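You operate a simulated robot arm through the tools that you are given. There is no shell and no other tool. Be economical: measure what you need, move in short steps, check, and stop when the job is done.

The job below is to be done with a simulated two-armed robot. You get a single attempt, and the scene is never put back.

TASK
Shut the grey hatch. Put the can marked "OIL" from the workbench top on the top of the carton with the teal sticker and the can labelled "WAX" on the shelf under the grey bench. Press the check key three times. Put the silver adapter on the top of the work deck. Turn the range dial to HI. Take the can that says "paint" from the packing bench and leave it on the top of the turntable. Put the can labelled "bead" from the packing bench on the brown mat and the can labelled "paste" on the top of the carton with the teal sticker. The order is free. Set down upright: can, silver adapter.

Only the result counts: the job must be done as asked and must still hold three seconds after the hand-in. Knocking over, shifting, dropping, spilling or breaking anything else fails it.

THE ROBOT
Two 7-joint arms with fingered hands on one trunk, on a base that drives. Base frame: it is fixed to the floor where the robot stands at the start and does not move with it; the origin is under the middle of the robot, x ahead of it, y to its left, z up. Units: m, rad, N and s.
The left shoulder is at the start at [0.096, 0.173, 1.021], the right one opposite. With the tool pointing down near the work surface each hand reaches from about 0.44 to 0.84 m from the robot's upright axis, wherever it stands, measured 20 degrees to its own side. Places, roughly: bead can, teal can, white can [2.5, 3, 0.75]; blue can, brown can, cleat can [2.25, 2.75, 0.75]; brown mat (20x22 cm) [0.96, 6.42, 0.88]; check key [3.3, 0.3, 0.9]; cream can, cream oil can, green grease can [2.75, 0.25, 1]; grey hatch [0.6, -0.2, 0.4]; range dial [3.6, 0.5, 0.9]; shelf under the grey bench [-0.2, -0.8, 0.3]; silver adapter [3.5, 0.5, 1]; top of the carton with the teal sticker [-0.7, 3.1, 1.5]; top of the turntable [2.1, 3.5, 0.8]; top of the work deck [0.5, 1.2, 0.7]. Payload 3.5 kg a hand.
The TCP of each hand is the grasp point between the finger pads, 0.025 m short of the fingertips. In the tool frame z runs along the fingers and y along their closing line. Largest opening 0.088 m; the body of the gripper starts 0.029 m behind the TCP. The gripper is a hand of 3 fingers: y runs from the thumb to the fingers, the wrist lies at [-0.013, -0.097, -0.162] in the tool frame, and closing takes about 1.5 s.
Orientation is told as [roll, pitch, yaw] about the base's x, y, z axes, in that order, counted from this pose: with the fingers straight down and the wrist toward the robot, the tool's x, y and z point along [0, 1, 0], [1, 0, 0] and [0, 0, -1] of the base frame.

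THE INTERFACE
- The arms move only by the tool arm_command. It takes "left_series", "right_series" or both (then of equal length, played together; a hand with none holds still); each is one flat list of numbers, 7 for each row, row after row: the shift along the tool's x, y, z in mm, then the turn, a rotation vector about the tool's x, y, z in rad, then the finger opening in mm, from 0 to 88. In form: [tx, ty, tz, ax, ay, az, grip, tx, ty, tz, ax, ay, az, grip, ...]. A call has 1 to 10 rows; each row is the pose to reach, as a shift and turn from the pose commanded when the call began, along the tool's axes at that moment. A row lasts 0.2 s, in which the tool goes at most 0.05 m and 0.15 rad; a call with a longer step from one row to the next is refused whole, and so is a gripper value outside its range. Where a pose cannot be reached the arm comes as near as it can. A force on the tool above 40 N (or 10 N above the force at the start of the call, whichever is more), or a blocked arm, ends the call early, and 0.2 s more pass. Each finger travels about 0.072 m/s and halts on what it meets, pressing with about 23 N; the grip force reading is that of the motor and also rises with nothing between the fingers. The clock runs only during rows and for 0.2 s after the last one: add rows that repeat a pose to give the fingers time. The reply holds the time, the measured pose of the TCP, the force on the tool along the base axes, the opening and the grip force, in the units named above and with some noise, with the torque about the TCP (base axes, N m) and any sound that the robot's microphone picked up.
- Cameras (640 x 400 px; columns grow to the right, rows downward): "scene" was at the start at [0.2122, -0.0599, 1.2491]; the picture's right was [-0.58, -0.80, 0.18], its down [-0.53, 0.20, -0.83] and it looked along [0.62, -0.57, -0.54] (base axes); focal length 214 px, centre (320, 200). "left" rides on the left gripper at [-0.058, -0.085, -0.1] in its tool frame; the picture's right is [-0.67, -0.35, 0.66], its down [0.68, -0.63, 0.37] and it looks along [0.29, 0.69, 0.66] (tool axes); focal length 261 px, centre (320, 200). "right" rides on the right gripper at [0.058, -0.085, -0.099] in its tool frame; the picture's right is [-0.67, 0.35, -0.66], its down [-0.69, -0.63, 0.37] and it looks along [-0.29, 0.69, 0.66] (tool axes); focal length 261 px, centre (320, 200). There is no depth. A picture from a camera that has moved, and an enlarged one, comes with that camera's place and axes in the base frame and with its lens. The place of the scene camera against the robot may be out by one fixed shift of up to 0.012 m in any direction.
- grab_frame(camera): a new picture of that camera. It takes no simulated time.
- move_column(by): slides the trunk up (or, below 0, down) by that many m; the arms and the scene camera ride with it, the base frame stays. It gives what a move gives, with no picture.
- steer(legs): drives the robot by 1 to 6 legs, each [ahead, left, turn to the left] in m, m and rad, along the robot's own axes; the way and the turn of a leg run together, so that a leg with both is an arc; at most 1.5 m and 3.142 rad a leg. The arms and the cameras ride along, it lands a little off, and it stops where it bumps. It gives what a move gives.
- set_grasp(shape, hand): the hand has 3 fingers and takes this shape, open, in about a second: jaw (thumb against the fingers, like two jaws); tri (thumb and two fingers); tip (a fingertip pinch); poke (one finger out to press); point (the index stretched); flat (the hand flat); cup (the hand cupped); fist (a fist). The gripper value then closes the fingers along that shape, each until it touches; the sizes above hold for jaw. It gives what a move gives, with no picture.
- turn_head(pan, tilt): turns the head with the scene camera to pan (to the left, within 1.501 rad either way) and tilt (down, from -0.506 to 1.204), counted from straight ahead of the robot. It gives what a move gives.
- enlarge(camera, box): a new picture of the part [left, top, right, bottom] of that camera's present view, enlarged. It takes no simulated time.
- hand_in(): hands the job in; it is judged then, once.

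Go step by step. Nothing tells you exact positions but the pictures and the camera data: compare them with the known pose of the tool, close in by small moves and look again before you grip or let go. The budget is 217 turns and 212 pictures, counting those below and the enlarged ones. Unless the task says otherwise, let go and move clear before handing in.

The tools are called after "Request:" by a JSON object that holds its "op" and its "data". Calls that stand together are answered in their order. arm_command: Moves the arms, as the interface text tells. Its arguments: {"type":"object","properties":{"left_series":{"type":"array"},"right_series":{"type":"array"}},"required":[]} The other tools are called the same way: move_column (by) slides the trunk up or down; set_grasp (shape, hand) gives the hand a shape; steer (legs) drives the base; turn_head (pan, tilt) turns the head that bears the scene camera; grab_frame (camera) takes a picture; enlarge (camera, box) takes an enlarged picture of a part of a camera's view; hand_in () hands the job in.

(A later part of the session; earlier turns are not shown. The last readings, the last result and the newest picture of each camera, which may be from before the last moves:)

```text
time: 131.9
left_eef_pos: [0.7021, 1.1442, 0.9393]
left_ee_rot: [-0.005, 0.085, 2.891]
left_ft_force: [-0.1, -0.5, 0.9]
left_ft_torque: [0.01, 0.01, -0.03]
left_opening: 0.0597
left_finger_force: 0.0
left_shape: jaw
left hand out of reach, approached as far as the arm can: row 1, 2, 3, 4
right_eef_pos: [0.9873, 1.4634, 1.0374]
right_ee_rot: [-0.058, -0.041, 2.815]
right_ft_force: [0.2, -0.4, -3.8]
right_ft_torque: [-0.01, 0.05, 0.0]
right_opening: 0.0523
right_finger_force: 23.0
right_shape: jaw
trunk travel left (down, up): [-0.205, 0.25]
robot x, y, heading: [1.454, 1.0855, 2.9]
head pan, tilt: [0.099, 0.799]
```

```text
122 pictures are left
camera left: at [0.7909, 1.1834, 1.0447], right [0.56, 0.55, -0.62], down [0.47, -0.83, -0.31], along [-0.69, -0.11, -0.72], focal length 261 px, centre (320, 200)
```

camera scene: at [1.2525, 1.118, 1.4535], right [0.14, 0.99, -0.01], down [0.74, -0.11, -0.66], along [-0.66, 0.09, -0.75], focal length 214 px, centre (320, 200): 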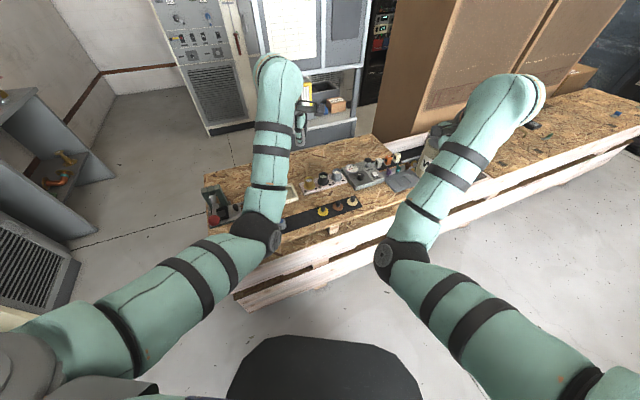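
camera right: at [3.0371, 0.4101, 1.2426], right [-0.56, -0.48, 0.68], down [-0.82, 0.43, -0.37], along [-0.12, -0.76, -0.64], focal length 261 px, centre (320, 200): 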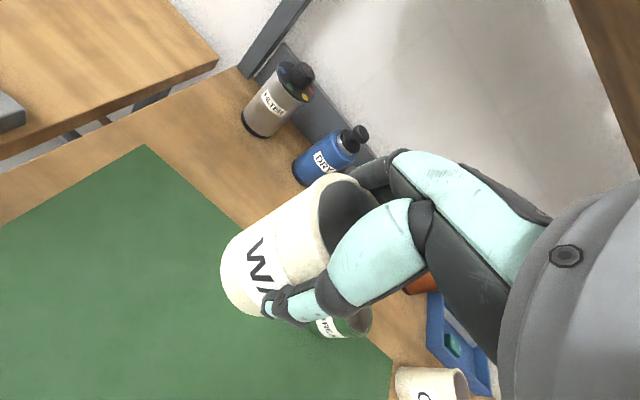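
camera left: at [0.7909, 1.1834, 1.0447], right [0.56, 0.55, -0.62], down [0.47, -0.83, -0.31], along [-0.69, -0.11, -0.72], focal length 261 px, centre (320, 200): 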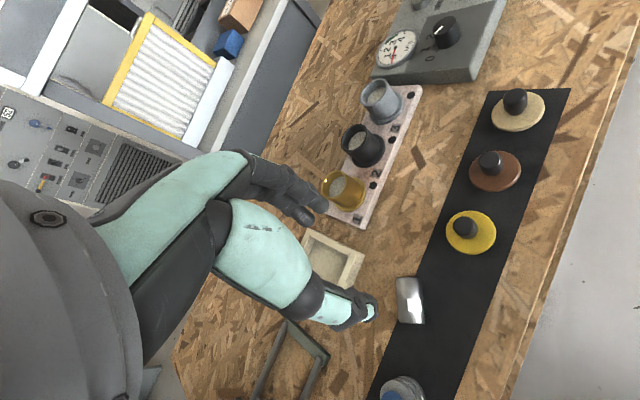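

The adapter is clearly in view now. The torso seems stuck in a lean, so I'll try a small right-hand lift and a left-hand levelling move to restore it.

Request:
{"op": "arm_command", "data": {"right_series": [0, 0, -20, 0, 0, 0, 45, 0, 0, -40, 0, 0, 0, 45, 0, 0, -40, 0, 0, 0, 45], "left_series": [0, 0, -20, 0, 0, 0, 60, 0, 0, -45, 0, 0, 0, 60, 0, 0, -45, 0, 0, 0, 60]}}

Request:
{"op": "move_column", "data": {"by": 0.05}}

Request:
{"op": "grab_frame", "data": {"camera": "scene"}}

```text
time: 132.7
left_eef_pos: [0.699, 1.1452, 0.9856]
left_ee_rot: [-0.005, 0.084, 2.89]
left_ft_force: [0.4, -0.4, 0.9]
left_ft_torque: [0.01, 0.0, 0.01]
left_opening: 0.0596
left_finger_force: 0.0
left_shape: jaw
right_eef_pos: [0.9894, 1.4654, 1.0772]
right_ee_rot: [-0.06, -0.043, 2.807]
right_ft_force: [-0.1, -0.4, -4.1]
right_ft_torque: [0.02, 0.0, 0.01]
right_opening: 0.0523
right_finger_force: 22.8
right_shape: jaw
trunk travel left (down, up): [-0.205, 0.25]
robot x, y, heading: [1.4526, 1.0849, 2.906]
head pan, tilt: [0.099, 0.799]
```

```text
time: 133.7
left_eef_pos: [0.7102, 1.1422, 1.0766]
left_ee_rot: [-0.005, 0.032, 2.889]
left_ft_force: [-0.2, 0.2, 0.4]
left_ft_torque: [0.01, -0.01, -0.01]
left_opening: 0.0599
left_finger_force: 0.1
left_shape: jaw
right_eef_pos: [0.9988, 1.4968, 1.1359]
right_ee_rot: [-0.075, -0.058, 2.742]
right_ft_force: [-0.1, -0.4, -3.0]
right_ft_torque: [0.0, -0.05, 0.0]
right_opening: 0.0523
right_finger_force: 22.7
right_shape: jaw
trunk travel left (down, up): [-0.255, 0.2]
robot x, y, heading: [1.4538, 1.079, 2.903]
head pan, tilt: [0.099, 0.799]
```

```text
121 pictures are left
camera scene: at [1.3187, 1.1014, 1.3813], right [0.14, 0.99, -0.01], down [0.78, -0.12, -0.62], along [-0.61, 0.08, -0.79], focal length 214 px, centre (320, 200)
```

scene: 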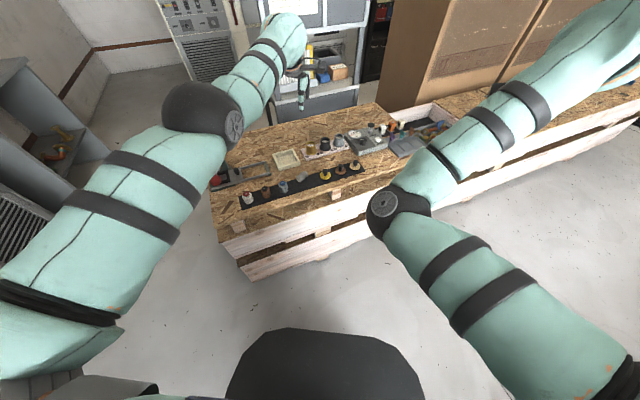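

The hand's tilt varies with the trunk's squat, which is fine. I'll come closer again, turn the left hand across the adapter's axis (about +0.87 rad yaw) and look from above.

Request:
{"op": "steer", "data": {"legs": [[0.08, 0, 0]]}}

Request:
{"op": "arm_command", "data": {"left_series": [0, -15, 10, 0, 0, -0.12, 60, 0, -30, 20, 0, 0, -0.24, 60, 0, -45, 30, 0, 0, -0.36, 60, 0, -60, 40, 0, 0, -0.48, 60, 0, -60, 50, 0, 0, -0.6, 60, 0, -60, 60, 0, 0, -0.72, 60, 0, -60, 70, 0, 0, -0.86, 60, 0, -60, 70, 0, 0, -0.86, 60]}}

Request:
{"op": "grab_frame", "data": {"camera": "left"}}

```text
time: 134.7
left_eef_pos: [0.6338, 1.162, 1.0796]
left_ee_rot: [-0.005, 0.03, 2.888]
left_ft_force: [0.3, 0.6, -0.3]
left_ft_torque: [0.02, -0.02, -0.01]
left_opening: 0.0598
left_finger_force: 0.0
left_shape: jaw
right_eef_pos: [0.9243, 1.5154, 1.1403]
right_ee_rot: [-0.067, -0.065, 2.737]
right_ft_force: [-0.2, 0.3, -2.6]
right_ft_torque: [-0.04, 0.02, 0.0]
right_opening: 0.0521
right_finger_force: 22.5
right_shape: jaw
trunk travel left (down, up): [-0.255, 0.2]
robot x, y, heading: [1.3744, 1.1013, 2.901]
head pan, tilt: [0.099, 0.799]
```

```text
time: 136.5
left_eef_pos: [0.677, 1.1563, 1.0056]
left_ee_rot: [0.02, 0.026, -2.531]
left_ft_force: [-0.5, 0.7, 0.0]
left_ft_torque: [0.03, 0.03, -0.04]
left_opening: 0.0598
left_finger_force: 0.0
left_shape: jaw
left hand out of reach, approached as far as the arm can: row 1, 2, 3, 4, 5, 6, 7, 8
right_eef_pos: [0.9235, 1.5187, 1.1397]
right_ee_rot: [-0.069, -0.066, 2.731]
right_ft_force: [0.3, 0.8, -4.0]
right_ft_torque: [0.02, -0.02, -0.02]
right_opening: 0.0523
right_finger_force: 23.1
right_shape: jaw
trunk travel left (down, up): [-0.255, 0.2]
robot x, y, heading: [1.3775, 1.1008, 2.895]
head pan, tilt: [0.099, 0.799]
```

```text
120 pictures are left
camera left: at [0.711, 1.2549, 1.1069], right [-0.08, 0.75, -0.66], down [0.92, -0.2, -0.34], along [-0.39, -0.63, -0.67], focal length 261 px, centre (320, 200)
```

left: 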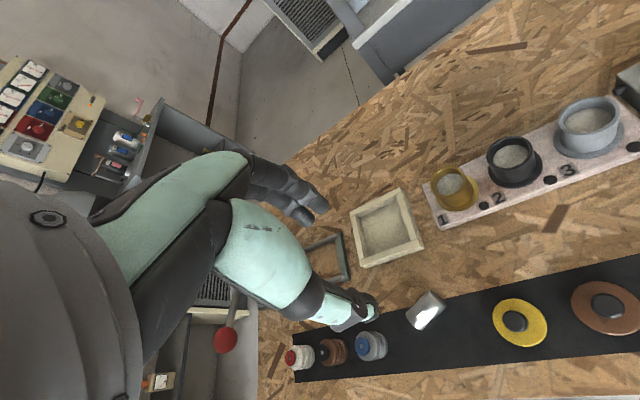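

The adapter is confirmed at (0.696,1.107), lying along −50°. I'll lower the trunk so the left arm reaches comfortably, then re-measure.

Request:
{"op": "move_column", "data": {"by": -0.1}}

Request:
{"op": "arm_command", "data": {"left_series": [0, -10, 0, 0, 0, 0, 60, 0, -10, 0, 0, 0, 0, 60]}}

Request:
{"op": "grab_frame", "data": {"camera": "left"}}

```text
time: 137.8
left_eef_pos: [0.6661, 1.1601, 0.8182]
left_ee_rot: [0.117, 0.108, -2.527]
left_ft_force: [0.5, -0.1, -0.1]
left_ft_torque: [0.0, -0.02, 0.0]
left_opening: 0.0597
left_finger_force: 0.0
left_shape: jaw
right_eef_pos: [0.9381, 1.548, 1.0262]
right_ee_rot: [-0.09, -0.037, 2.659]
right_ft_force: [-0.2, -0.4, -2.6]
right_ft_torque: [0.01, 0.04, -0.02]
right_opening: 0.0526
right_finger_force: 22.6
right_shape: jaw
trunk travel left (down, up): [-0.155, 0.3]
robot x, y, heading: [1.3741, 1.1, 2.898]
head pan, tilt: [0.099, 0.799]
```

```text
time: 138.4
left_eef_pos: [0.6705, 1.1663, 0.8173]
left_ee_rot: [0.119, 0.108, -2.525]
left_ft_force: [-0.2, 0.6, 0.7]
left_ft_torque: [0.0, 0.03, 0.01]
left_opening: 0.0599
left_finger_force: 0.1
left_shape: jaw
left hand out of reach, approached as far as the arm can: row 1, 2
right_eef_pos: [0.9365, 1.5487, 1.0365]
right_ee_rot: [-0.082, -0.057, 2.657]
right_ft_force: [0.4, -0.5, -2.7]
right_ft_torque: [0.0, 0.01, 0.01]
right_opening: 0.0524
right_finger_force: 22.8
right_shape: jaw
trunk travel left (down, up): [-0.155, 0.3]
robot x, y, heading: [1.3761, 1.0994, 2.903]
head pan, tilt: [0.099, 0.799]
```

```text
119 pictures are left
camera left: at [0.692, 1.2673, 0.9186], right [0.01, 0.73, -0.69], down [0.95, -0.21, -0.21], along [-0.3, -0.65, -0.69], focal length 261 px, centre (320, 200)
```

left: 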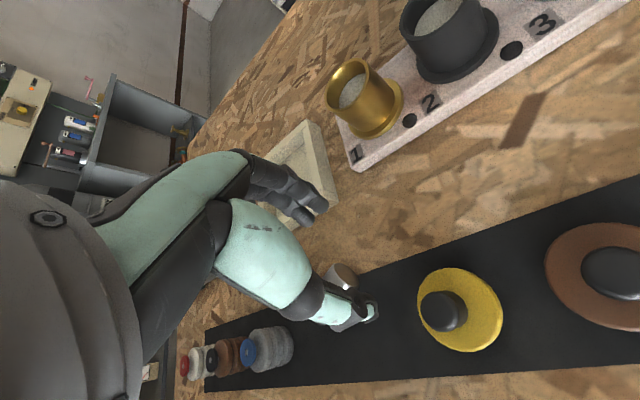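

I'll check the arm's overall posture, since it keeps reporting limits.

Request:
{"op": "grab_frame", "data": {"camera": "scene"}}

Request:
{"op": "arm_command", "data": {"left_series": [0, 0, -40, 0, 0, 0, 60, 0, 0, -80, 0, 0, 0, 60, 0, 0, -80, 0, 0, 0.12, 60, 0, 0, -80, 0, 0, 0.24, 60, 0, 0, -80, 0, 0, 0.36, 60, 0, 0, -80, 0, 0, 0.48, 60, 0, 0, -80, 0, 0, 0.48, 60]}}

Request:
{"op": "grab_frame", "data": {"camera": "scene"}}

```text
118 pictures are left
camera scene: at [1.1804, 1.1358, 1.2577], right [0.15, 0.99, -0.02], down [0.85, -0.14, -0.51], along [-0.51, 0.05, -0.86], focal length 214 px, centre (320, 200)
```

scene: 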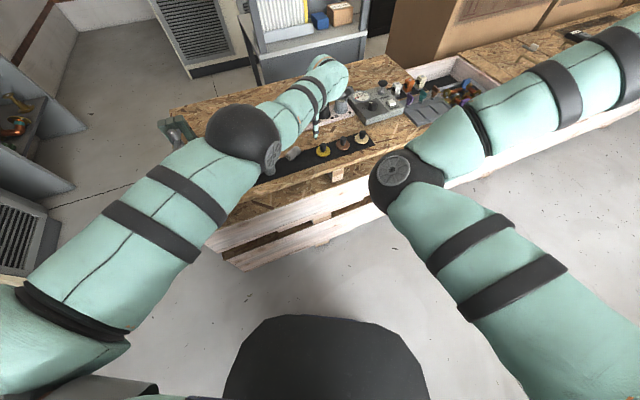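

```text
time: 140.1
left_eef_pos: [0.6588, 1.1698, 0.8963]
left_ee_rot: [0.054, 0.149, -3.009]
left_ft_force: [0.6, -0.5, -0.4]
left_ft_torque: [0.0, 0.01, 0.0]
left_opening: 0.06
left_finger_force: 0.0
left_shape: jaw
left hand out of reach, approached as far as the arm can: row 2
right_eef_pos: [0.9367, 1.5505, 1.0454]
right_ee_rot: [-0.065, -0.078, 2.652]
right_ft_force: [0.2, 0.4, -3.2]
right_ft_torque: [0.03, 0.02, -0.01]
right_opening: 0.0525
right_finger_force: 23.4
right_shape: jaw
trunk travel left (down, up): [-0.155, 0.3]
robot x, y, heading: [1.374, 1.1019, 2.901]
head pan, tilt: [0.099, 0.799]
```

```text
117 pictures are left
camera scene: at [1.1803, 1.1361, 1.2577], right [0.15, 0.99, -0.02], down [0.85, -0.14, -0.51], along [-0.51, 0.05, -0.86], focal length 214 px, centre (320, 200)
```

scene: 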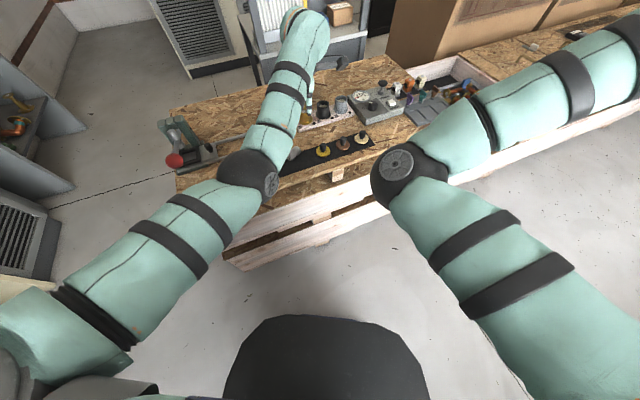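

The wrist runs out of yaw there. I'll reposition the base to face more diagonally so that the hand lines up across the adapter naturally.

Request:
{"op": "steer", "data": {"legs": [[0, -0.3, 0], [0, 0, 0.54], [0.16, -0.1, 0]]}}

Request:
{"op": "grab_frame", "data": {"camera": "left"}}

Request:
{"op": "grab_frame", "data": {"camera": "scene"}}

```text
time: 144.8
left_eef_pos: [0.6196, 1.1168, 0.8958]
left_ee_rot: [0.054, 0.15, -2.452]
left_ft_force: [-0.8, -0.7, 0.1]
left_ft_torque: [0.01, 0.01, -0.01]
left_opening: 0.0594
left_finger_force: 0.1
left_shape: jaw
right_eef_pos: [0.6538, 1.5882, 1.0486]
right_ee_rot: [-0.065, -0.084, -3.076]
right_ft_force: [1.2, -0.4, -2.6]
right_ft_torque: [0.02, 0.04, 0.04]
right_opening: 0.052
right_finger_force: 22.9
right_shape: jaw
trunk travel left (down, up): [-0.155, 0.3]
robot x, y, heading: [1.266, 1.4383, -2.829]
head pan, tilt: [0.099, 0.799]
```

```text
116 pictures are left
camera left: at [0.6333, 1.2125, 1.0045], right [-0.06, 0.77, -0.63], down [0.97, -0.12, -0.23], along [-0.25, -0.62, -0.74], focal length 261 px, centre (320, 200)
```

left: 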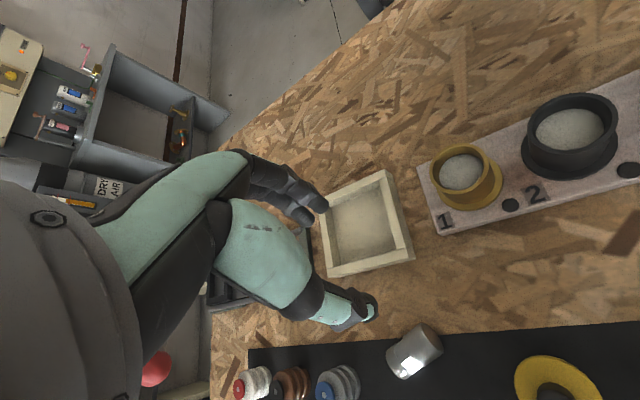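

```text
115 pictures are left
camera scene: at [1.077, 1.37, 1.2577], right [-0.4, 0.92, -0.02], down [0.79, 0.33, -0.51], along [-0.46, -0.22, -0.86], focal length 214 px, centre (320, 200)
```

scene: 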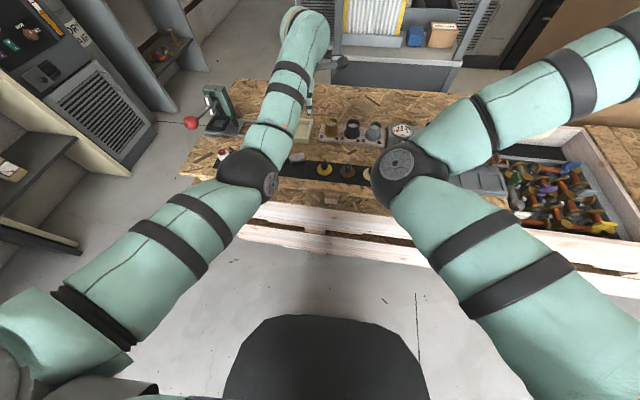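

Now the hand faces across the adapter. I'll level the wrist and move it above the adapter's label end at (0.705,1.099).

Request:
{"op": "arm_command", "data": {"left_series": [16, -10, 26, -0.05, -0.018, -0.01, 60, 32, -20, 53, -0.1, -0.036, -0.03, 60, 47, -30, 80, -0.149, -0.054, -0.04, 60, 63, -40, 107, -0.149, -0.054, -0.04, 60, 63, -40, 107, -0.149, -0.054, -0.04, 60]}}

Request:
{"op": "grab_frame", "data": {"camera": "left"}}

Request:
{"op": "enlarge", "data": {"camera": "scene", "box": [240, 100, 380, 200]}}

```text
time: 146.0
left_eef_pos: [0.7065, 1.0999, 0.7987]
left_ee_rot: [0.003, 0.0, -2.415]
left_ft_force: [-0.3, 0.3, 0.5]
left_ft_torque: [-0.02, 0.0, -0.03]
left_opening: 0.0601
left_finger_force: 0.1
left_shape: jaw
right_eef_pos: [0.6539, 1.5922, 1.0484]
right_ee_rot: [-0.065, -0.085, -3.083]
right_ft_force: [0.3, -0.4, -3.7]
right_ft_torque: [-0.02, -0.01, 0.01]
right_opening: 0.052
right_finger_force: 22.7
right_shape: jaw
trunk travel left (down, up): [-0.155, 0.3]
robot x, y, heading: [1.2644, 1.437, -2.824]
head pan, tilt: [0.099, 0.799]
```

```text
114 pictures are left
camera left: at [0.7321, 1.2024, 0.8982], right [-0.18, 0.73, -0.66], down [0.93, -0.1, -0.36], along [-0.33, -0.68, -0.66], focal length 261 px, centre (320, 200)
```

left: 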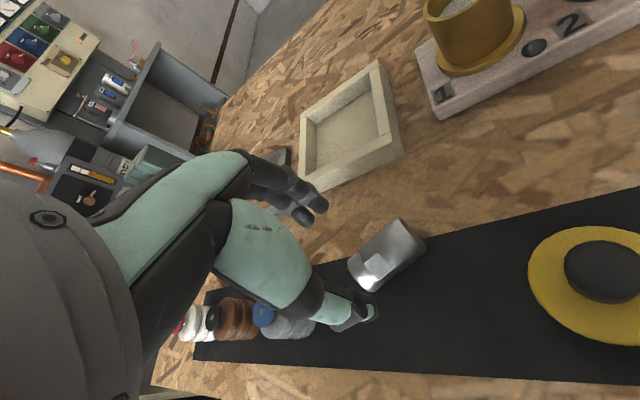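

```text
4.00 times, centred on (310, 150) of scene
camera zoom: at [1.077, 1.3699, 1.2576], right [-0.4, 0.92, -0.02], down [0.79, 0.33, -0.51], along [-0.46, -0.22, -0.86], focal length 858 px, centre (360, 400)
```

zoom: 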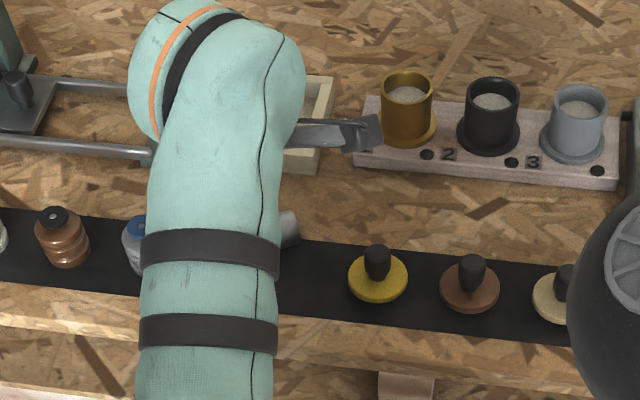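

Triangulation shows the deck is higher than I assumed (about z 0.724). I'll align, lower to the adapter's label end with a force watch and grip it.

Request:
{"op": "arm_command", "data": {"left_series": [-4, -3, 15, 0, 0, 0.05, 60, -4, -3, 30, 0, 0, 0.1, 60, -4, -3, 38, 0, 0, 0.1, 60, -4, -3, 44, 0, 0, 0.1, 60, -4, -3, 47, 0, 0, 0.1, 60, -4, -3, 47, 0, 0, 0.1, 60]}}

Request:
{"op": "grab_frame", "data": {"camera": "left"}}

```text
time: 147.4
left_eef_pos: [0.7054, 1.0995, 0.7548]
left_ee_rot: [0.011, -0.007, -2.513]
left_ft_force: [-2.4, 2.2, 15.0]
left_ft_torque: [0.21, -0.16, 0.02]
left_opening: 0.0591
left_finger_force: 0.1
left_shape: jaw
right_eef_pos: [0.6556, 1.5935, 1.0502]
right_ee_rot: [-0.067, -0.087, -3.083]
right_ft_force: [0.1, 0.4, -2.9]
right_ft_torque: [0.0, 0.01, -0.07]
right_opening: 0.052
right_finger_force: 23.1
right_shape: jaw
trunk travel left (down, up): [-0.155, 0.3]
robot x, y, heading: [1.2642, 1.4406, -2.828]
head pan, tilt: [0.099, 0.799]
```

```text
112 pictures are left
camera left: at [0.7417, 1.1998, 0.8537], right [-0.11, 0.74, -0.67], down [0.91, -0.19, -0.36], along [-0.39, -0.65, -0.65], focal length 261 px, centre (320, 200)
```

left: 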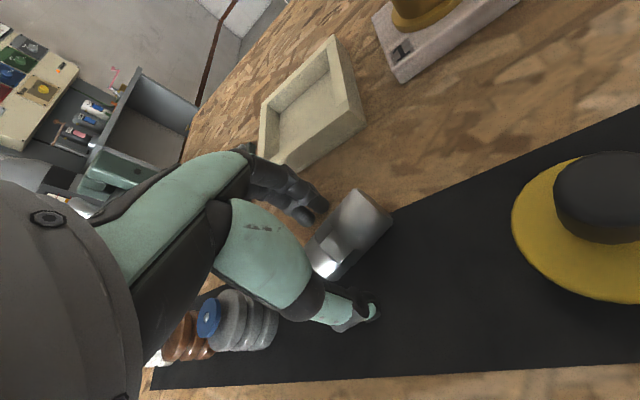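

The tips touch the deck (so its top is at z≈0.729). I'll raise 3 mm and close on the label end.

Request:
{"op": "arm_command", "data": {"left_series": [0, 0, -4, 0, 0, 0, 60, 0, 0, -4, 0, 0, 0, 40, 0, 0, -4, 0, 0, 0, 20, 0, 0, -4, 0, 0, 0, 10, 0, 0, -4, 0, 0, 0, 10, 0, 0, -4, 0, 0, 0, 10]}}

Request:
{"op": "grab_frame", "data": {"camera": "left"}}

Request:
{"op": "arm_command", "data": {"left_series": [0, 0, -15, 0, 0, 0, 10, 0, 0, -35, 0, 0, 0, 10, 0, 0, -60, 0, 0, 0, 10, 0, 0, -60, 0, 0, 0, 10]}}

Request:
{"op": "grab_frame", "data": {"camera": "left"}}

```text
time: 148.8
left_eef_pos: [0.7042, 1.0932, 0.7585]
left_ee_rot: [0.015, -0.008, -2.505]
left_ft_force: [1.0, 0.0, -0.6]
left_ft_torque: [0.01, -0.01, -0.01]
left_opening: 0.0106
left_finger_force: 23.0
left_shape: jaw
right_eef_pos: [0.6539, 1.5926, 1.0484]
right_ee_rot: [-0.068, -0.085, -3.083]
right_ft_force: [-0.1, -0.1, -2.7]
right_ft_torque: [0.01, -0.01, 0.0]
right_opening: 0.0519
right_finger_force: 22.8
right_shape: jaw
trunk travel left (down, up): [-0.155, 0.3]
robot x, y, heading: [1.2625, 1.438, -2.827]
head pan, tilt: [0.099, 0.799]
```

```text
111 pictures are left
camera left: at [0.74, 1.1945, 0.8573], right [-0.12, 0.74, -0.67], down [0.91, -0.18, -0.36], along [-0.39, -0.65, -0.65], focal length 261 px, centre (320, 200)
```

left: 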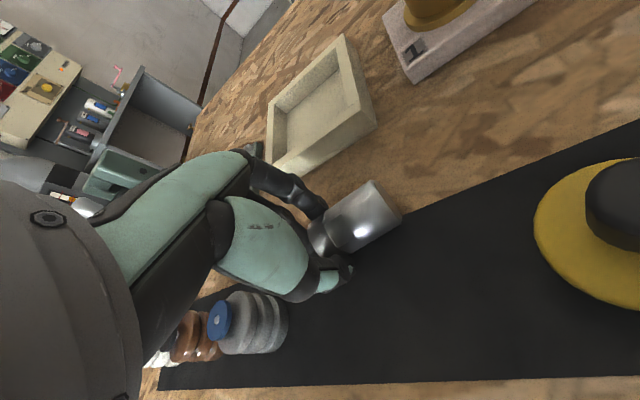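

```text
time: 150.0
left_eef_pos: [0.7108, 1.0578, 0.8232]
left_ee_rot: [0.056, -0.04, -2.461]
left_ft_force: [-1.0, 0.9, 0.1]
left_ft_torque: [-0.03, 0.0, -0.01]
left_opening: 0.0104
left_finger_force: 23.1
left_shape: jaw
right_eef_pos: [0.6535, 1.5936, 1.0483]
right_ee_rot: [-0.069, -0.085, -3.086]
right_ft_force: [-0.8, 0.0, -3.1]
right_ft_torque: [-0.05, 0.02, 0.03]
right_opening: 0.0518
right_finger_force: 23.5
right_shape: jaw
trunk travel left (down, up): [-0.155, 0.3]
robot x, y, heading: [1.2666, 1.4437, -2.829]
head pan, tilt: [0.099, 0.799]
stopped in row 4 (left hand): the arm was blocked; the commanded pose is now the measured one
```

```text
110 pictures are left
camera left: at [0.7403, 1.1648, 0.9173], right [-0.15, 0.69, -0.71], down [0.92, -0.16, -0.35], along [-0.36, -0.7, -0.61], focal length 261 px, centre (320, 200)
```

left: 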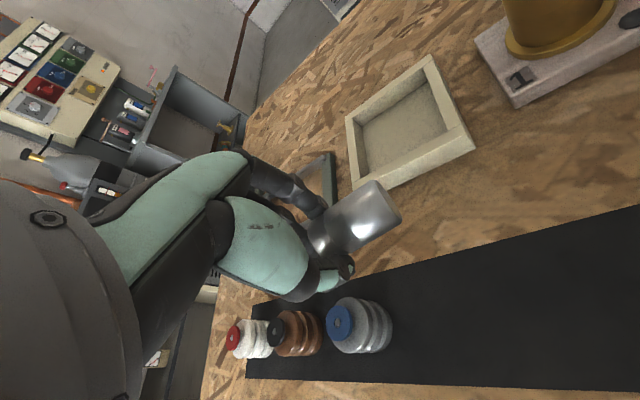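

The adapter is held by its label end. The arm reported a block, so I'll check the arm's surroundings.

Request:
{"op": "grab_frame", "data": {"camera": "scene"}}

Request:
{"op": "enlarge", "data": {"camera": "left", "box": [260, 140, 460, 300]}}

```text
109 pictures are left
camera scene: at [1.0771, 1.3697, 1.2576], right [-0.4, 0.92, -0.02], down [0.79, 0.33, -0.51], along [-0.46, -0.22, -0.86], focal length 214 px, centre (320, 200)
```

scene: 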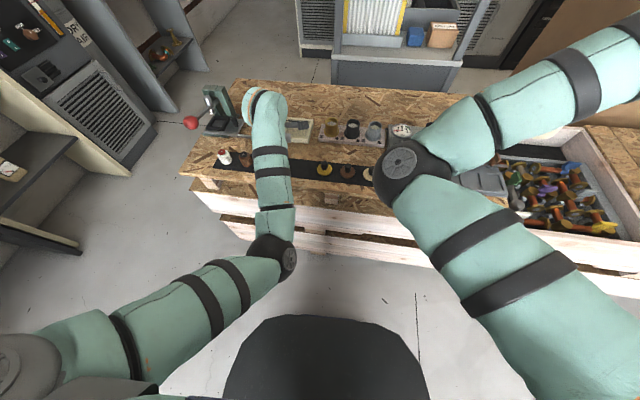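

```text
2.50 times, centred on (360, 220) of left
camera zoom: at [0.7403, 1.1648, 0.9173], right [-0.15, 0.69, -0.71], down [0.92, -0.16, -0.35], along [-0.36, -0.7, -0.61], focal length 652 px, centre (220, 150)
```

zoom: 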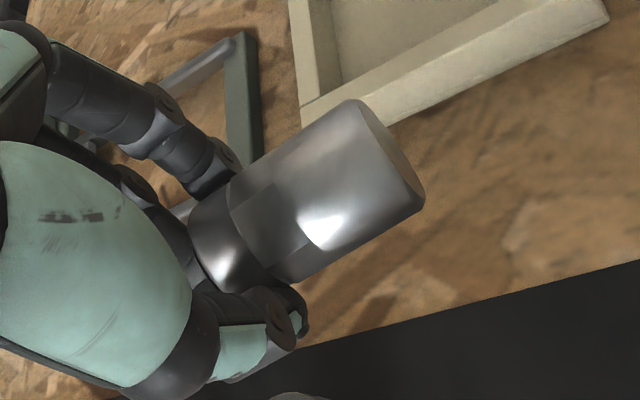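

The elbow dropped low near the crate edge. I'll raise the trunk a bit, then tilt the hand so the adapter's base end swings downward.

Request:
{"op": "move_column", "data": {"by": 0.06}}

Request:
{"op": "arm_command", "data": {"left_series": [0, 0, 0, 0, 0.14, 0, 10, 0, 0, 0, 0, 0.28, 0, 10, 0, 0, 0, 0, 0.42, 0, 10, 0, 0, 0, 0, 0.56, 0, 10, 0, 0, 0, 0, 0.7, 0, 10, 0, 0, 0, 0, 0.84, 0, 10, 0, 0, 0, 0, 0.84, 0, 10]}}

Request:
{"op": "grab_frame", "data": {"camera": "scene"}}

Request:
{"op": "grab_frame", "data": {"camera": "left"}}

```text
time: 151.0
left_eef_pos: [0.7153, 1.0361, 0.8876]
left_ee_rot: [0.078, -0.057, -2.438]
left_ft_force: [0.0, 0.0, -1.0]
left_ft_torque: [0.0, 0.0, 0.01]
left_opening: 0.0102
left_finger_force: 22.9
left_shape: jaw
right_eef_pos: [0.6535, 1.5976, 1.1097]
right_ee_rot: [-0.065, -0.087, -3.099]
right_ft_force: [0.4, 1.1, -2.5]
right_ft_torque: [0.0, 0.0, -0.02]
right_opening: 0.0522
right_finger_force: 22.6
right_shape: jaw
trunk travel left (down, up): [-0.215, 0.24]
robot x, y, heading: [1.2694, 1.4428, -2.828]
head pan, tilt: [0.099, 0.799]
```

```text
time: 152.6
left_eef_pos: [0.7103, 1.0632, 0.8848]
left_ee_rot: [0.894, -0.039, -2.467]
left_ft_force: [-1.4, -0.6, -1.0]
left_ft_torque: [0.0, -0.01, 0.01]
left_opening: 0.0104
left_finger_force: 22.8
left_shape: jaw
right_eef_pos: [0.6534, 1.5984, 1.1089]
right_ee_rot: [-0.066, -0.089, -3.096]
right_ft_force: [-0.1, 0.3, -3.1]
right_ft_torque: [-0.04, 0.0, -0.03]
right_opening: 0.0521
right_finger_force: 23.1
right_shape: jaw
trunk travel left (down, up): [-0.215, 0.24]
robot x, y, heading: [1.2662, 1.4385, -2.83]
head pan, tilt: [0.099, 0.799]
```

```text
107 pictures are left
camera scene: at [1.1162, 1.3824, 1.3342], right [-0.4, 0.92, -0.02], down [0.75, 0.32, -0.58], along [-0.53, -0.24, -0.81], focal length 214 px, centre (320, 200)
```

scene: 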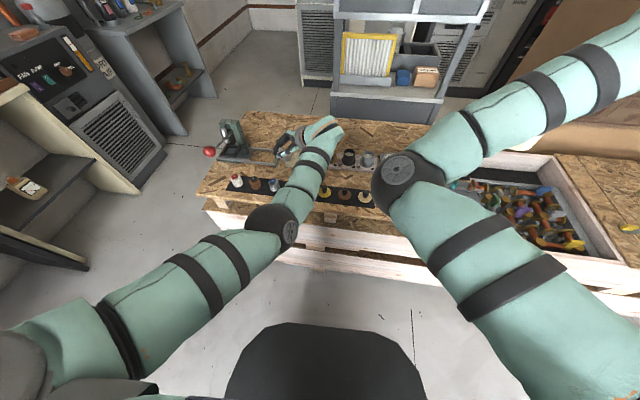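

```text
106 pictures are left
camera left: at [0.7059, 1.2056, 0.8985], right [0.3, 0.12, -0.95], down [0.95, -0.16, 0.28], along [-0.11, -0.98, -0.17], focal length 261 px, centre (320, 200)
```

left: 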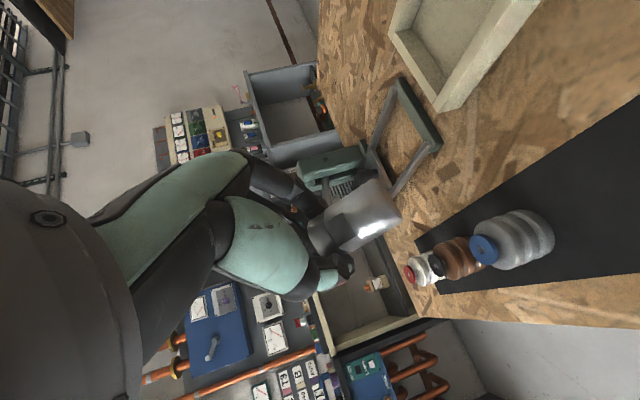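

The adapter has swung in the grip and now hangs vertical (label up) with this hand tilt. I'll bring it 3 cm above the bare spot at about (0.671,1.062) and check.

Request:
{"op": "arm_command", "data": {"left_series": [-18, 7, 7, 0, 0, 0, 10, -36, 14, 14, 0, 0, 0, 10, -54, 20, 21, 0, 0, 0, 10, -73, 27, 28, 0, 0, 0, 10, -73, 27, 28, 0, 0, 0, 10]}}

Request:
{"op": "grab_frame", "data": {"camera": "left"}}

Request:
{"op": "enlarge", "data": {"camera": "scene", "box": [200, 100, 380, 220]}}

```text
time: 153.8
left_eef_pos: [0.7089, 1.0644, 0.8264]
left_ee_rot: [0.891, -0.038, -2.465]
left_ft_force: [0.2, 0.3, -1.3]
left_ft_torque: [-0.03, -0.02, 0.02]
left_opening: 0.0104
left_finger_force: 22.8
left_shape: jaw
left hand out of reach, approached as far as the arm can: row 2, 3, 4, 5
right_eef_pos: [0.6534, 1.5975, 1.1105]
right_ee_rot: [-0.067, -0.09, -3.097]
right_ft_force: [-0.2, -0.1, -3.4]
right_ft_torque: [0.02, 0.02, 0.0]
right_opening: 0.0519
right_finger_force: 22.8
right_shape: jaw
trunk travel left (down, up): [-0.215, 0.24]
robot x, y, heading: [1.2656, 1.4373, -2.828]
head pan, tilt: [0.099, 0.799]
```

```text
105 pictures are left
camera left: at [0.7045, 1.2082, 0.8408], right [0.3, 0.13, -0.95], down [0.95, -0.16, 0.28], along [-0.11, -0.98, -0.17], focal length 261 px, centre (320, 200)
```

left: 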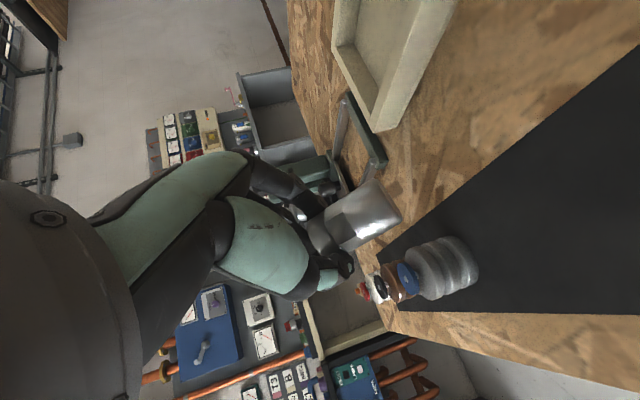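

```text
3.33 times, centred on (290, 160) of scene
camera zoom: at [1.1161, 1.3823, 1.3342], right [-0.4, 0.92, -0.02], down [0.75, 0.32, -0.58], along [-0.53, -0.24, -0.81], focal length 715 px, centre (420, 333)
```

zoom: 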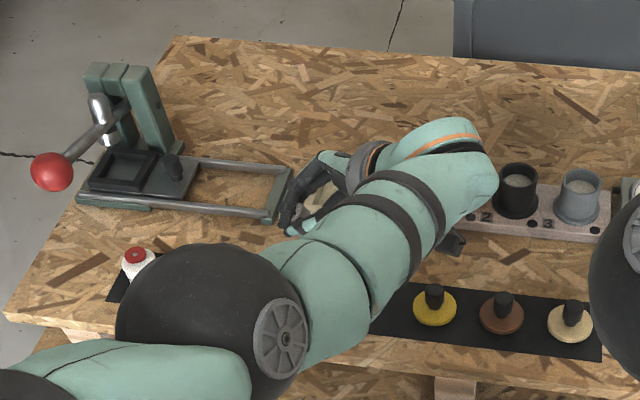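

The arm is at its limit sideways, so I'll move the base 4 cm forward and pull the commanded pose back to match.

Request:
{"op": "steer", "data": {"legs": [[0.04, 0, 0]]}}

Request:
{"op": "arm_command", "data": {"left_series": [16, -30, 18, 0, 0, 0, 10, 16, -30, 18, 0, 0, 0, 10]}}

Request:
{"op": "grab_frame", "data": {"camera": "left"}}

Request:
{"op": "grab_frame", "data": {"camera": "scene"}}

```text
time: 154.7
left_eef_pos: [0.6733, 1.0524, 0.8293]
left_ee_rot: [0.891, -0.04, -2.466]
left_ft_force: [0.1, 1.1, -0.7]
left_ft_torque: [-0.03, 0.01, -0.01]
left_opening: 0.0103
left_finger_force: 22.9
left_shape: jaw
right_eef_pos: [0.619, 1.5842, 1.1115]
right_ee_rot: [-0.066, -0.093, -3.095]
right_ft_force: [0.1, 0.2, -3.3]
right_ft_torque: [0.01, 0.0, -0.01]
right_opening: 0.0523
right_finger_force: 23.0
right_shape: jaw
trunk travel left (down, up): [-0.215, 0.24]
robot x, y, heading: [1.2277, 1.4253, -2.828]
head pan, tilt: [0.099, 0.799]
```

```text
time: 155.2
left_eef_pos: [0.6795, 1.0563, 0.8138]
left_ee_rot: [0.89, -0.037, -2.462]
left_ft_force: [-0.8, 0.1, -0.9]
left_ft_torque: [0.0, 0.0, -0.01]
left_opening: 0.0105
left_finger_force: 23.2
left_shape: jaw
left hand out of reach, approached as far as the arm can: row 1, 2
right_eef_pos: [0.6163, 1.5863, 1.1092]
right_ee_rot: [-0.064, -0.089, -3.098]
right_ft_force: [-0.2, -0.4, -2.8]
right_ft_torque: [0.0, 0.01, 0.0]
right_opening: 0.0521
right_finger_force: 23.0
right_shape: jaw
trunk travel left (down, up): [-0.215, 0.24]
robot x, y, heading: [1.2292, 1.4278, -2.827]
head pan, tilt: [0.099, 0.799]
```

```text
103 pictures are left
camera left: at [0.6744, 1.1996, 0.8284], right [0.3, 0.13, -0.95], down [0.95, -0.15, 0.28], along [-0.11, -0.98, -0.17], focal length 261 px, centre (320, 200)
```

left: 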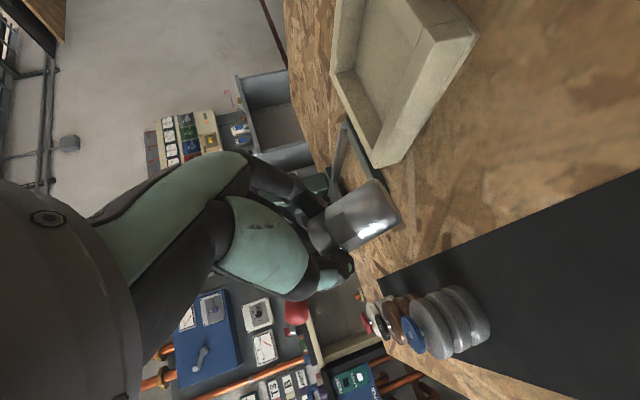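

```text
102 pictures are left
camera scene: at [1.0788, 1.37, 1.3342], right [-0.4, 0.92, -0.02], down [0.75, 0.32, -0.58], along [-0.53, -0.24, -0.81], focal length 214 px, centre (320, 200)
```

scene: 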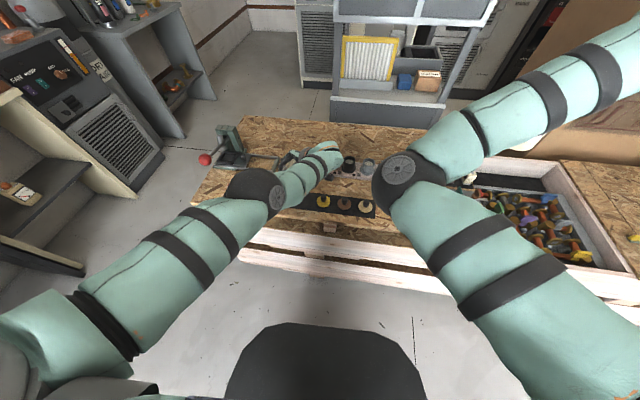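

The adapter hangs over the bare patch, about 36 mm above the deck. I'll lower it in small steps.

Request:
{"op": "arm_command", "data": {"left_series": [-8, 0, 5, 0, 0, 0, 10, -16, 0, 9, 0, 0, 0, 10, -22, 0, 13, 0, 0, 0, 10, -22, 0, 13, 0, 0, 0, 10]}}

Request:
{"op": "grab_frame", "data": {"camera": "left"}}

```text
time: 156.2
left_eef_pos: [0.6867, 1.0621, 0.7947]
left_ee_rot: [0.892, -0.04, -2.465]
left_ft_force: [0.4, -0.5, -1.2]
left_ft_torque: [-0.03, -0.01, -0.03]
left_opening: 0.0101
left_finger_force: 23.2
left_shape: jaw
left hand out of reach, approached as far as the arm can: row 1, 2, 3, 4
right_eef_pos: [0.6149, 1.5863, 1.1101]
right_ee_rot: [-0.066, -0.091, -3.1]
right_ft_force: [0.4, 0.0, -4.2]
right_ft_torque: [-0.01, -0.01, 0.03]
right_opening: 0.0521
right_finger_force: 22.3
right_shape: jaw
trunk travel left (down, up): [-0.215, 0.24]
robot x, y, heading: [1.2277, 1.4276, -2.824]
head pan, tilt: [0.099, 0.799]
```

```text
101 pictures are left
camera left: at [0.6824, 1.204, 0.8092], right [0.3, 0.13, -0.95], down [0.95, -0.16, 0.28], along [-0.11, -0.98, -0.17], focal length 261 px, centre (320, 200)
```

left: 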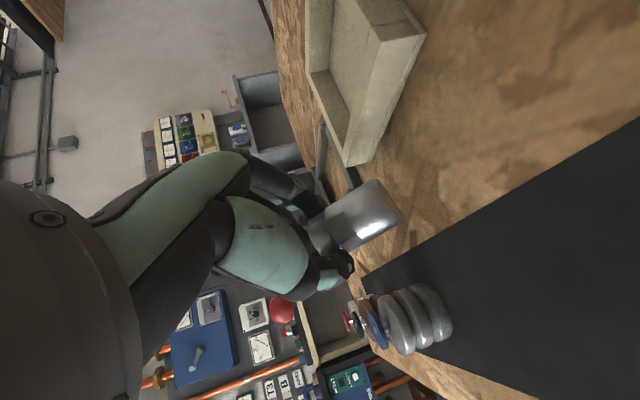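

About 17 mm to go. I'll nudge the base forward 2 cm to stay off the strip, then finish lowering until contact.

Request:
{"op": "steer", "data": {"legs": [[0.02, 0, 0]]}}

Request:
{"op": "arm_command", "data": {"left_series": [-6, 0, 4, 0, 0, 0, 10, -11, 0, 7, 0, 0, 0, 10, -16, 0, 10, 0, 0, 0, 10, -16, 0, 10, 0, 0, 0, 10]}}

Request:
{"op": "enlarge", "data": {"camera": "left", "box": [260, 100, 480, 300]}}

```text
time: 157.0
left_eef_pos: [0.6679, 1.0545, 0.7975]
left_ee_rot: [0.89, -0.04, -2.467]
left_ft_force: [0.0, -0.4, -0.1]
left_ft_torque: [0.01, 0.0, -0.03]
left_opening: 0.0102
left_finger_force: 23.3
left_shape: jaw
right_eef_pos: [0.599, 1.5809, 1.1126]
right_ee_rot: [-0.064, -0.092, -3.098]
right_ft_force: [0.4, 0.2, -1.8]
right_ft_torque: [-0.03, 0.01, 0.04]
right_opening: 0.0522
right_finger_force: 23.0
right_shape: jaw
trunk travel left (down, up): [-0.215, 0.24]
robot x, y, heading: [1.2078, 1.4213, -2.831]
head pan, tilt: [0.099, 0.799]
```

```text
time: 158.0
left_eef_pos: [0.6718, 1.0538, 0.7832]
left_ee_rot: [0.892, -0.04, -2.465]
left_ft_force: [-0.1, -0.6, -1.7]
left_ft_torque: [0.01, 0.01, 0.01]
left_opening: 0.0104
left_finger_force: 22.9
left_shape: jaw
left hand out of reach, approached as far as the arm can: row 1, 2, 3, 4
right_eef_pos: [0.5964, 1.5815, 1.11]
right_ee_rot: [-0.065, -0.091, -3.1]
right_ft_force: [0.3, 0.4, -2.8]
right_ft_torque: [0.04, 0.0, 0.02]
right_opening: 0.0521
right_finger_force: 22.4
right_shape: jaw
trunk travel left (down, up): [-0.215, 0.24]
robot x, y, heading: [1.2099, 1.4186, -2.826]
head pan, tilt: [0.099, 0.799]
```

```text
2.00 times, centred on (370, 200) of left
camera zoom: at [0.6677, 1.1977, 0.7988], right [0.3, 0.13, -0.95], down [0.95, -0.16, 0.28], along [-0.11, -0.98, -0.17], focal length 521 px, centre (220, 200)
```

zoom: 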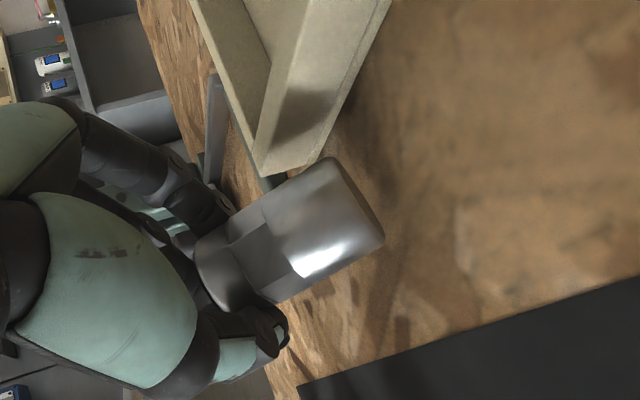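

Almost there; no contact yet. Lowering further until I feel it.

Request:
{"op": "arm_command", "data": {"left_series": [-4, 0, 2, 0, 0, 0, 10, -7, 0, 4, 0, 0, 0, 10, -10, 0, 6, 0, 0, 0, 10, -10, 0, 6, 0, 0, 0, 10]}}

Request:
{"op": "enlarge", "data": {"camera": "left", "box": [260, 100, 480, 300]}}

```text
time: 159.0
left_eef_pos: [0.6756, 1.0525, 0.776]
left_ee_rot: [0.893, -0.039, -2.464]
left_ft_force: [0.8, -0.8, 2.4]
left_ft_torque: [-0.03, -0.02, -0.02]
left_opening: 0.0102
left_finger_force: 23.0
left_shape: jaw
left hand out of reach, approached as far as the arm can: row 2, 3, 4
right_eef_pos: [0.5957, 1.5813, 1.1103]
right_ee_rot: [-0.068, -0.091, -3.099]
right_ft_force: [0.2, 0.8, -3.1]
right_ft_torque: [-0.04, 0.01, 0.0]
right_opening: 0.052
right_finger_force: 22.9
right_shape: jaw
trunk travel left (down, up): [-0.215, 0.24]
robot x, y, heading: [1.2086, 1.4212, -2.829]
head pan, tilt: [0.099, 0.799]
```

```text
2.00 times, centred on (370, 200) of left
camera zoom: at [0.6722, 1.1968, 0.7905], right [0.3, 0.13, -0.95], down [0.95, -0.16, 0.28], along [-0.11, -0.98, -0.17], focal length 521 px, centre (220, 200)
```

zoom: 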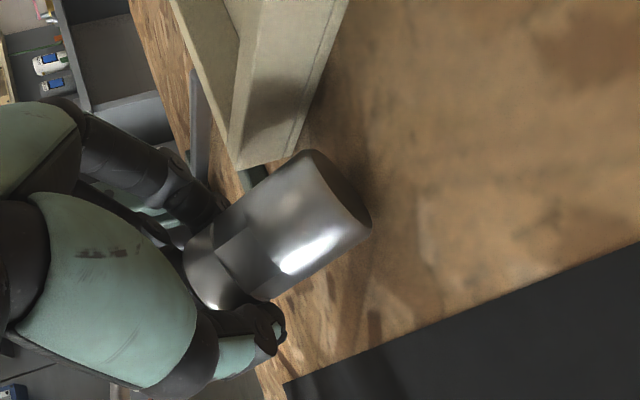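

It's in contact but leaning about 12°, since the hand drifted east while lowering. A 1 cm base nudge west should straighten it.

Request:
{"op": "steer", "data": {"legs": [[0.012, 0, 0]]}}

Request:
{"op": "enlarge", "data": {"camera": "left", "box": [260, 100, 480, 300]}}

```text
time: 159.8
left_eef_pos: [0.6653, 1.0497, 0.7771]
left_ee_rot: [0.89, -0.039, -2.466]
left_ft_force: [0.5, -1.3, 1.0]
left_ft_torque: [-0.01, -0.02, -0.03]
left_opening: 0.0103
left_finger_force: 22.7
left_shape: jaw
right_eef_pos: [0.5875, 1.5779, 1.1123]
right_ee_rot: [-0.064, -0.093, -3.101]
right_ft_force: [0.3, -0.4, -3.1]
right_ft_torque: [-0.04, 0.03, -0.03]
right_opening: 0.0523
right_finger_force: 22.9
right_shape: jaw
trunk travel left (down, up): [-0.215, 0.24]
robot x, y, heading: [1.1972, 1.417, -2.825]
head pan, tilt: [0.099, 0.799]
```

```text
2.00 times, centred on (370, 200) of left
camera zoom: at [0.6617, 1.1937, 0.7912], right [0.3, 0.13, -0.95], down [0.95, -0.16, 0.28], along [-0.11, -0.98, -0.17], focal length 521 px, centre (220, 200)
```

zoom: 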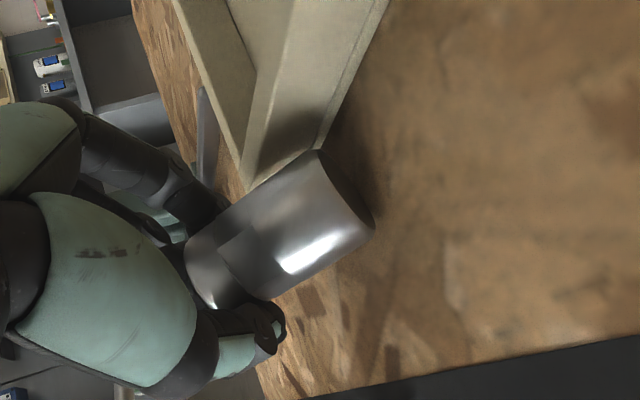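

It slid rather than straightened; it leans about 18°. I'll lift 4 mm and tilt the hand 0.3 rad further to make it vertical.

Request:
{"op": "arm_command", "data": {"left_series": [4, 0, -3, 0, 0.0, 0, 10, 6, 0, -5, 0, 0.1, 0, 10, 6, 0, -5, 0, 0.2, 0, 10, 6, 0, -5, 0, 0.31, 0, 10, 6, 0, -5, 0, 0.31, 0, 10]}}

Request:
{"op": "enlarge", "data": {"camera": "left", "box": [260, 100, 480, 300]}}

Request:
{"op": "grab_frame", "data": {"camera": "scene"}}

```text
time: 161.0
left_eef_pos: [0.693, 1.0539, 0.8026]
left_ee_rot: [1.203, -0.036, -2.464]
left_ft_force: [0.6, 0.2, -0.6]
left_ft_torque: [-0.01, 0.0, -0.05]
left_opening: 0.0102
left_finger_force: 23.0
left_shape: jaw
left hand out of reach, approached as far as the arm can: row 2, 3, 4, 5
right_eef_pos: [0.5849, 1.578, 1.1113]
right_ee_rot: [-0.066, -0.09, -3.104]
right_ft_force: [-0.4, 0.3, -3.5]
right_ft_torque: [0.0, -0.04, -0.04]
right_opening: 0.0522
right_finger_force: 22.8
right_shape: jaw
trunk travel left (down, up): [-0.215, 0.24]
robot x, y, heading: [1.1976, 1.4173, -2.826]
head pan, tilt: [0.099, 0.799]
```

```text
2.00 times, centred on (370, 200) of left
camera zoom: at [0.6877, 1.1963, 0.7805], right [0.48, -0.09, -0.87], down [0.87, -0.05, 0.48], along [-0.09, -0.99, 0.05], focal length 521 px, centre (220, 200)
```

zoom: 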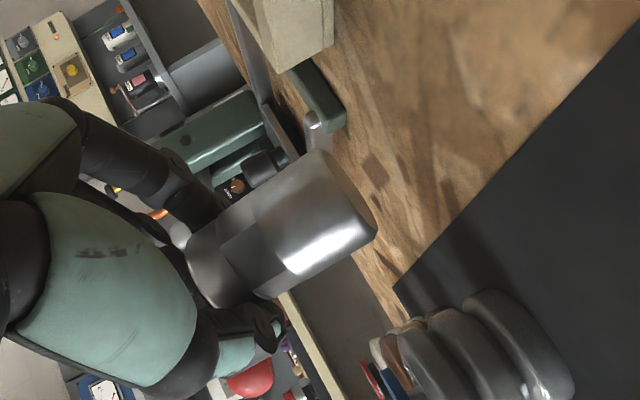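

```text
96 pictures are left
camera scene: at [1.048, 1.36, 1.3342], right [-0.4, 0.92, -0.02], down [0.75, 0.32, -0.58], along [-0.53, -0.24, -0.81], focal length 214 px, centre (320, 200)
```

scene: 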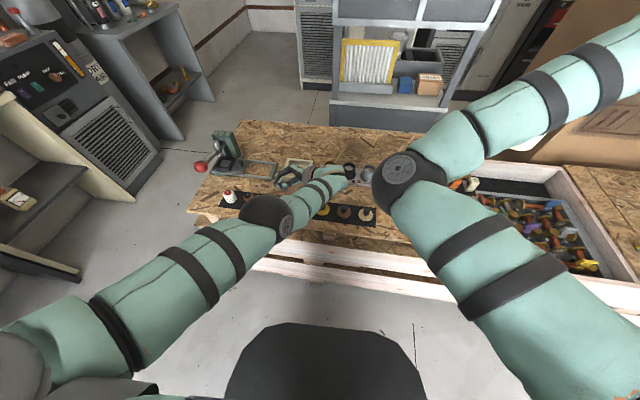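

Now it hangs vertical, about 3 cm above the deck. I'll nudge forward 2 cm and lower with the trunk in a small step.

Request:
{"op": "steer", "data": {"legs": [[0.02, 0, 0]]}}

Request:
{"op": "move_column", "data": {"by": -0.012}}

Request:
{"op": "enlarge", "data": {"camera": "left", "box": [260, 100, 480, 300]}}

```text
time: 161.8
left_eef_pos: [0.6751, 1.0481, 0.8039]
left_ee_rot: [1.202, -0.041, -2.463]
left_ft_force: [0.1, 0.4, -0.7]
left_ft_torque: [0.03, 0.01, -0.01]
left_opening: 0.0099
left_finger_force: 22.7
left_shape: jaw
right_eef_pos: [0.5693, 1.5736, 1.1119]
right_ee_rot: [-0.064, -0.094, -3.102]
right_ft_force: [-0.3, -0.5, -3.2]
right_ft_torque: [0.02, 0.05, -0.01]
right_opening: 0.0523
right_finger_force: 23.7
right_shape: jaw
trunk travel left (down, up): [-0.215, 0.24]
robot x, y, heading: [1.1762, 1.4094, -2.833]
head pan, tilt: [0.099, 0.799]
```

```text
time: 162.4
left_eef_pos: [0.6729, 1.0476, 0.7856]
left_ee_rot: [1.206, -0.034, -2.462]
left_ft_force: [-0.3, 0.2, -0.5]
left_ft_torque: [0.02, 0.01, -0.01]
left_opening: 0.0099
left_finger_force: 22.7
left_shape: jaw
right_eef_pos: [0.5655, 1.5771, 1.0971]
right_ee_rot: [-0.068, -0.087, -3.114]
right_ft_force: [-1.0, 0.2, -3.3]
right_ft_torque: [0.07, -0.02, 0.02]
right_opening: 0.0521
right_finger_force: 23.2
right_shape: jaw
trunk travel left (down, up): [-0.203, 0.252]
robot x, y, heading: [1.1789, 1.4139, -2.829]
head pan, tilt: [0.099, 0.799]
```

```text
2.00 times, centred on (370, 200) of left
camera zoom: at [0.6678, 1.1907, 0.7651], right [0.48, -0.09, -0.87], down [0.87, -0.05, 0.49], along [-0.09, -0.99, 0.05], focal length 521 px, centre (220, 200)
```

zoom: 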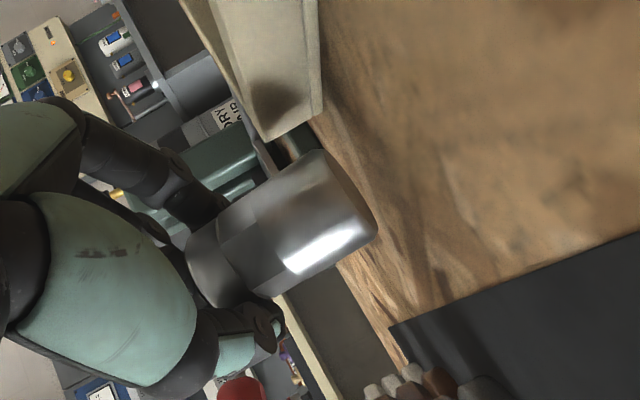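

About 12 mm remain. Another small trunk step.

Request:
{"op": "move_column", "data": {"by": -0.007}}

Request:
{"op": "enlarge", "data": {"camera": "left", "box": [260, 100, 480, 300]}}

```text
time: 162.9
left_eef_pos: [0.6729, 1.0483, 0.778]
left_ee_rot: [1.207, -0.03, -2.461]
left_ft_force: [-0.1, -0.7, 1.0]
left_ft_torque: [-0.03, 0.03, 0.01]
left_opening: 0.0099
left_finger_force: 23.6
left_shape: jaw
right_eef_pos: [0.5671, 1.5822, 1.0892]
right_ee_rot: [-0.071, -0.087, -3.121]
right_ft_force: [0.1, -0.8, -2.5]
right_ft_torque: [0.01, -0.02, -0.04]
right_opening: 0.0519
right_finger_force: 23.2
right_shape: jaw
trunk travel left (down, up): [-0.196, 0.259]
robot x, y, heading: [1.1749, 1.409, -2.825]
head pan, tilt: [0.099, 0.799]
```

```text
2.00 times, centred on (370, 200) of left
camera zoom: at [0.667, 1.1911, 0.7567], right [0.48, -0.09, -0.87], down [0.87, -0.05, 0.49], along [-0.09, -0.99, 0.05], focal length 521 px, centre (220, 200)
```

zoom: 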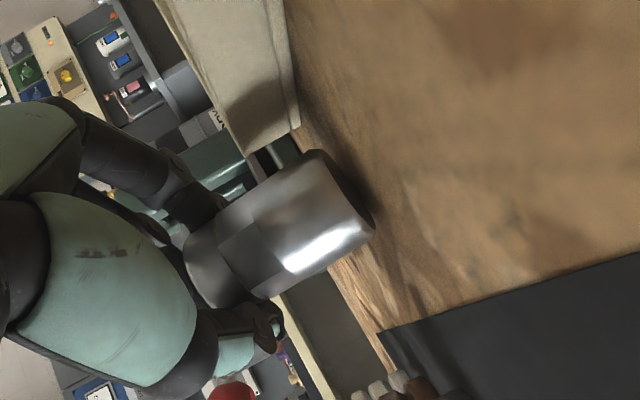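

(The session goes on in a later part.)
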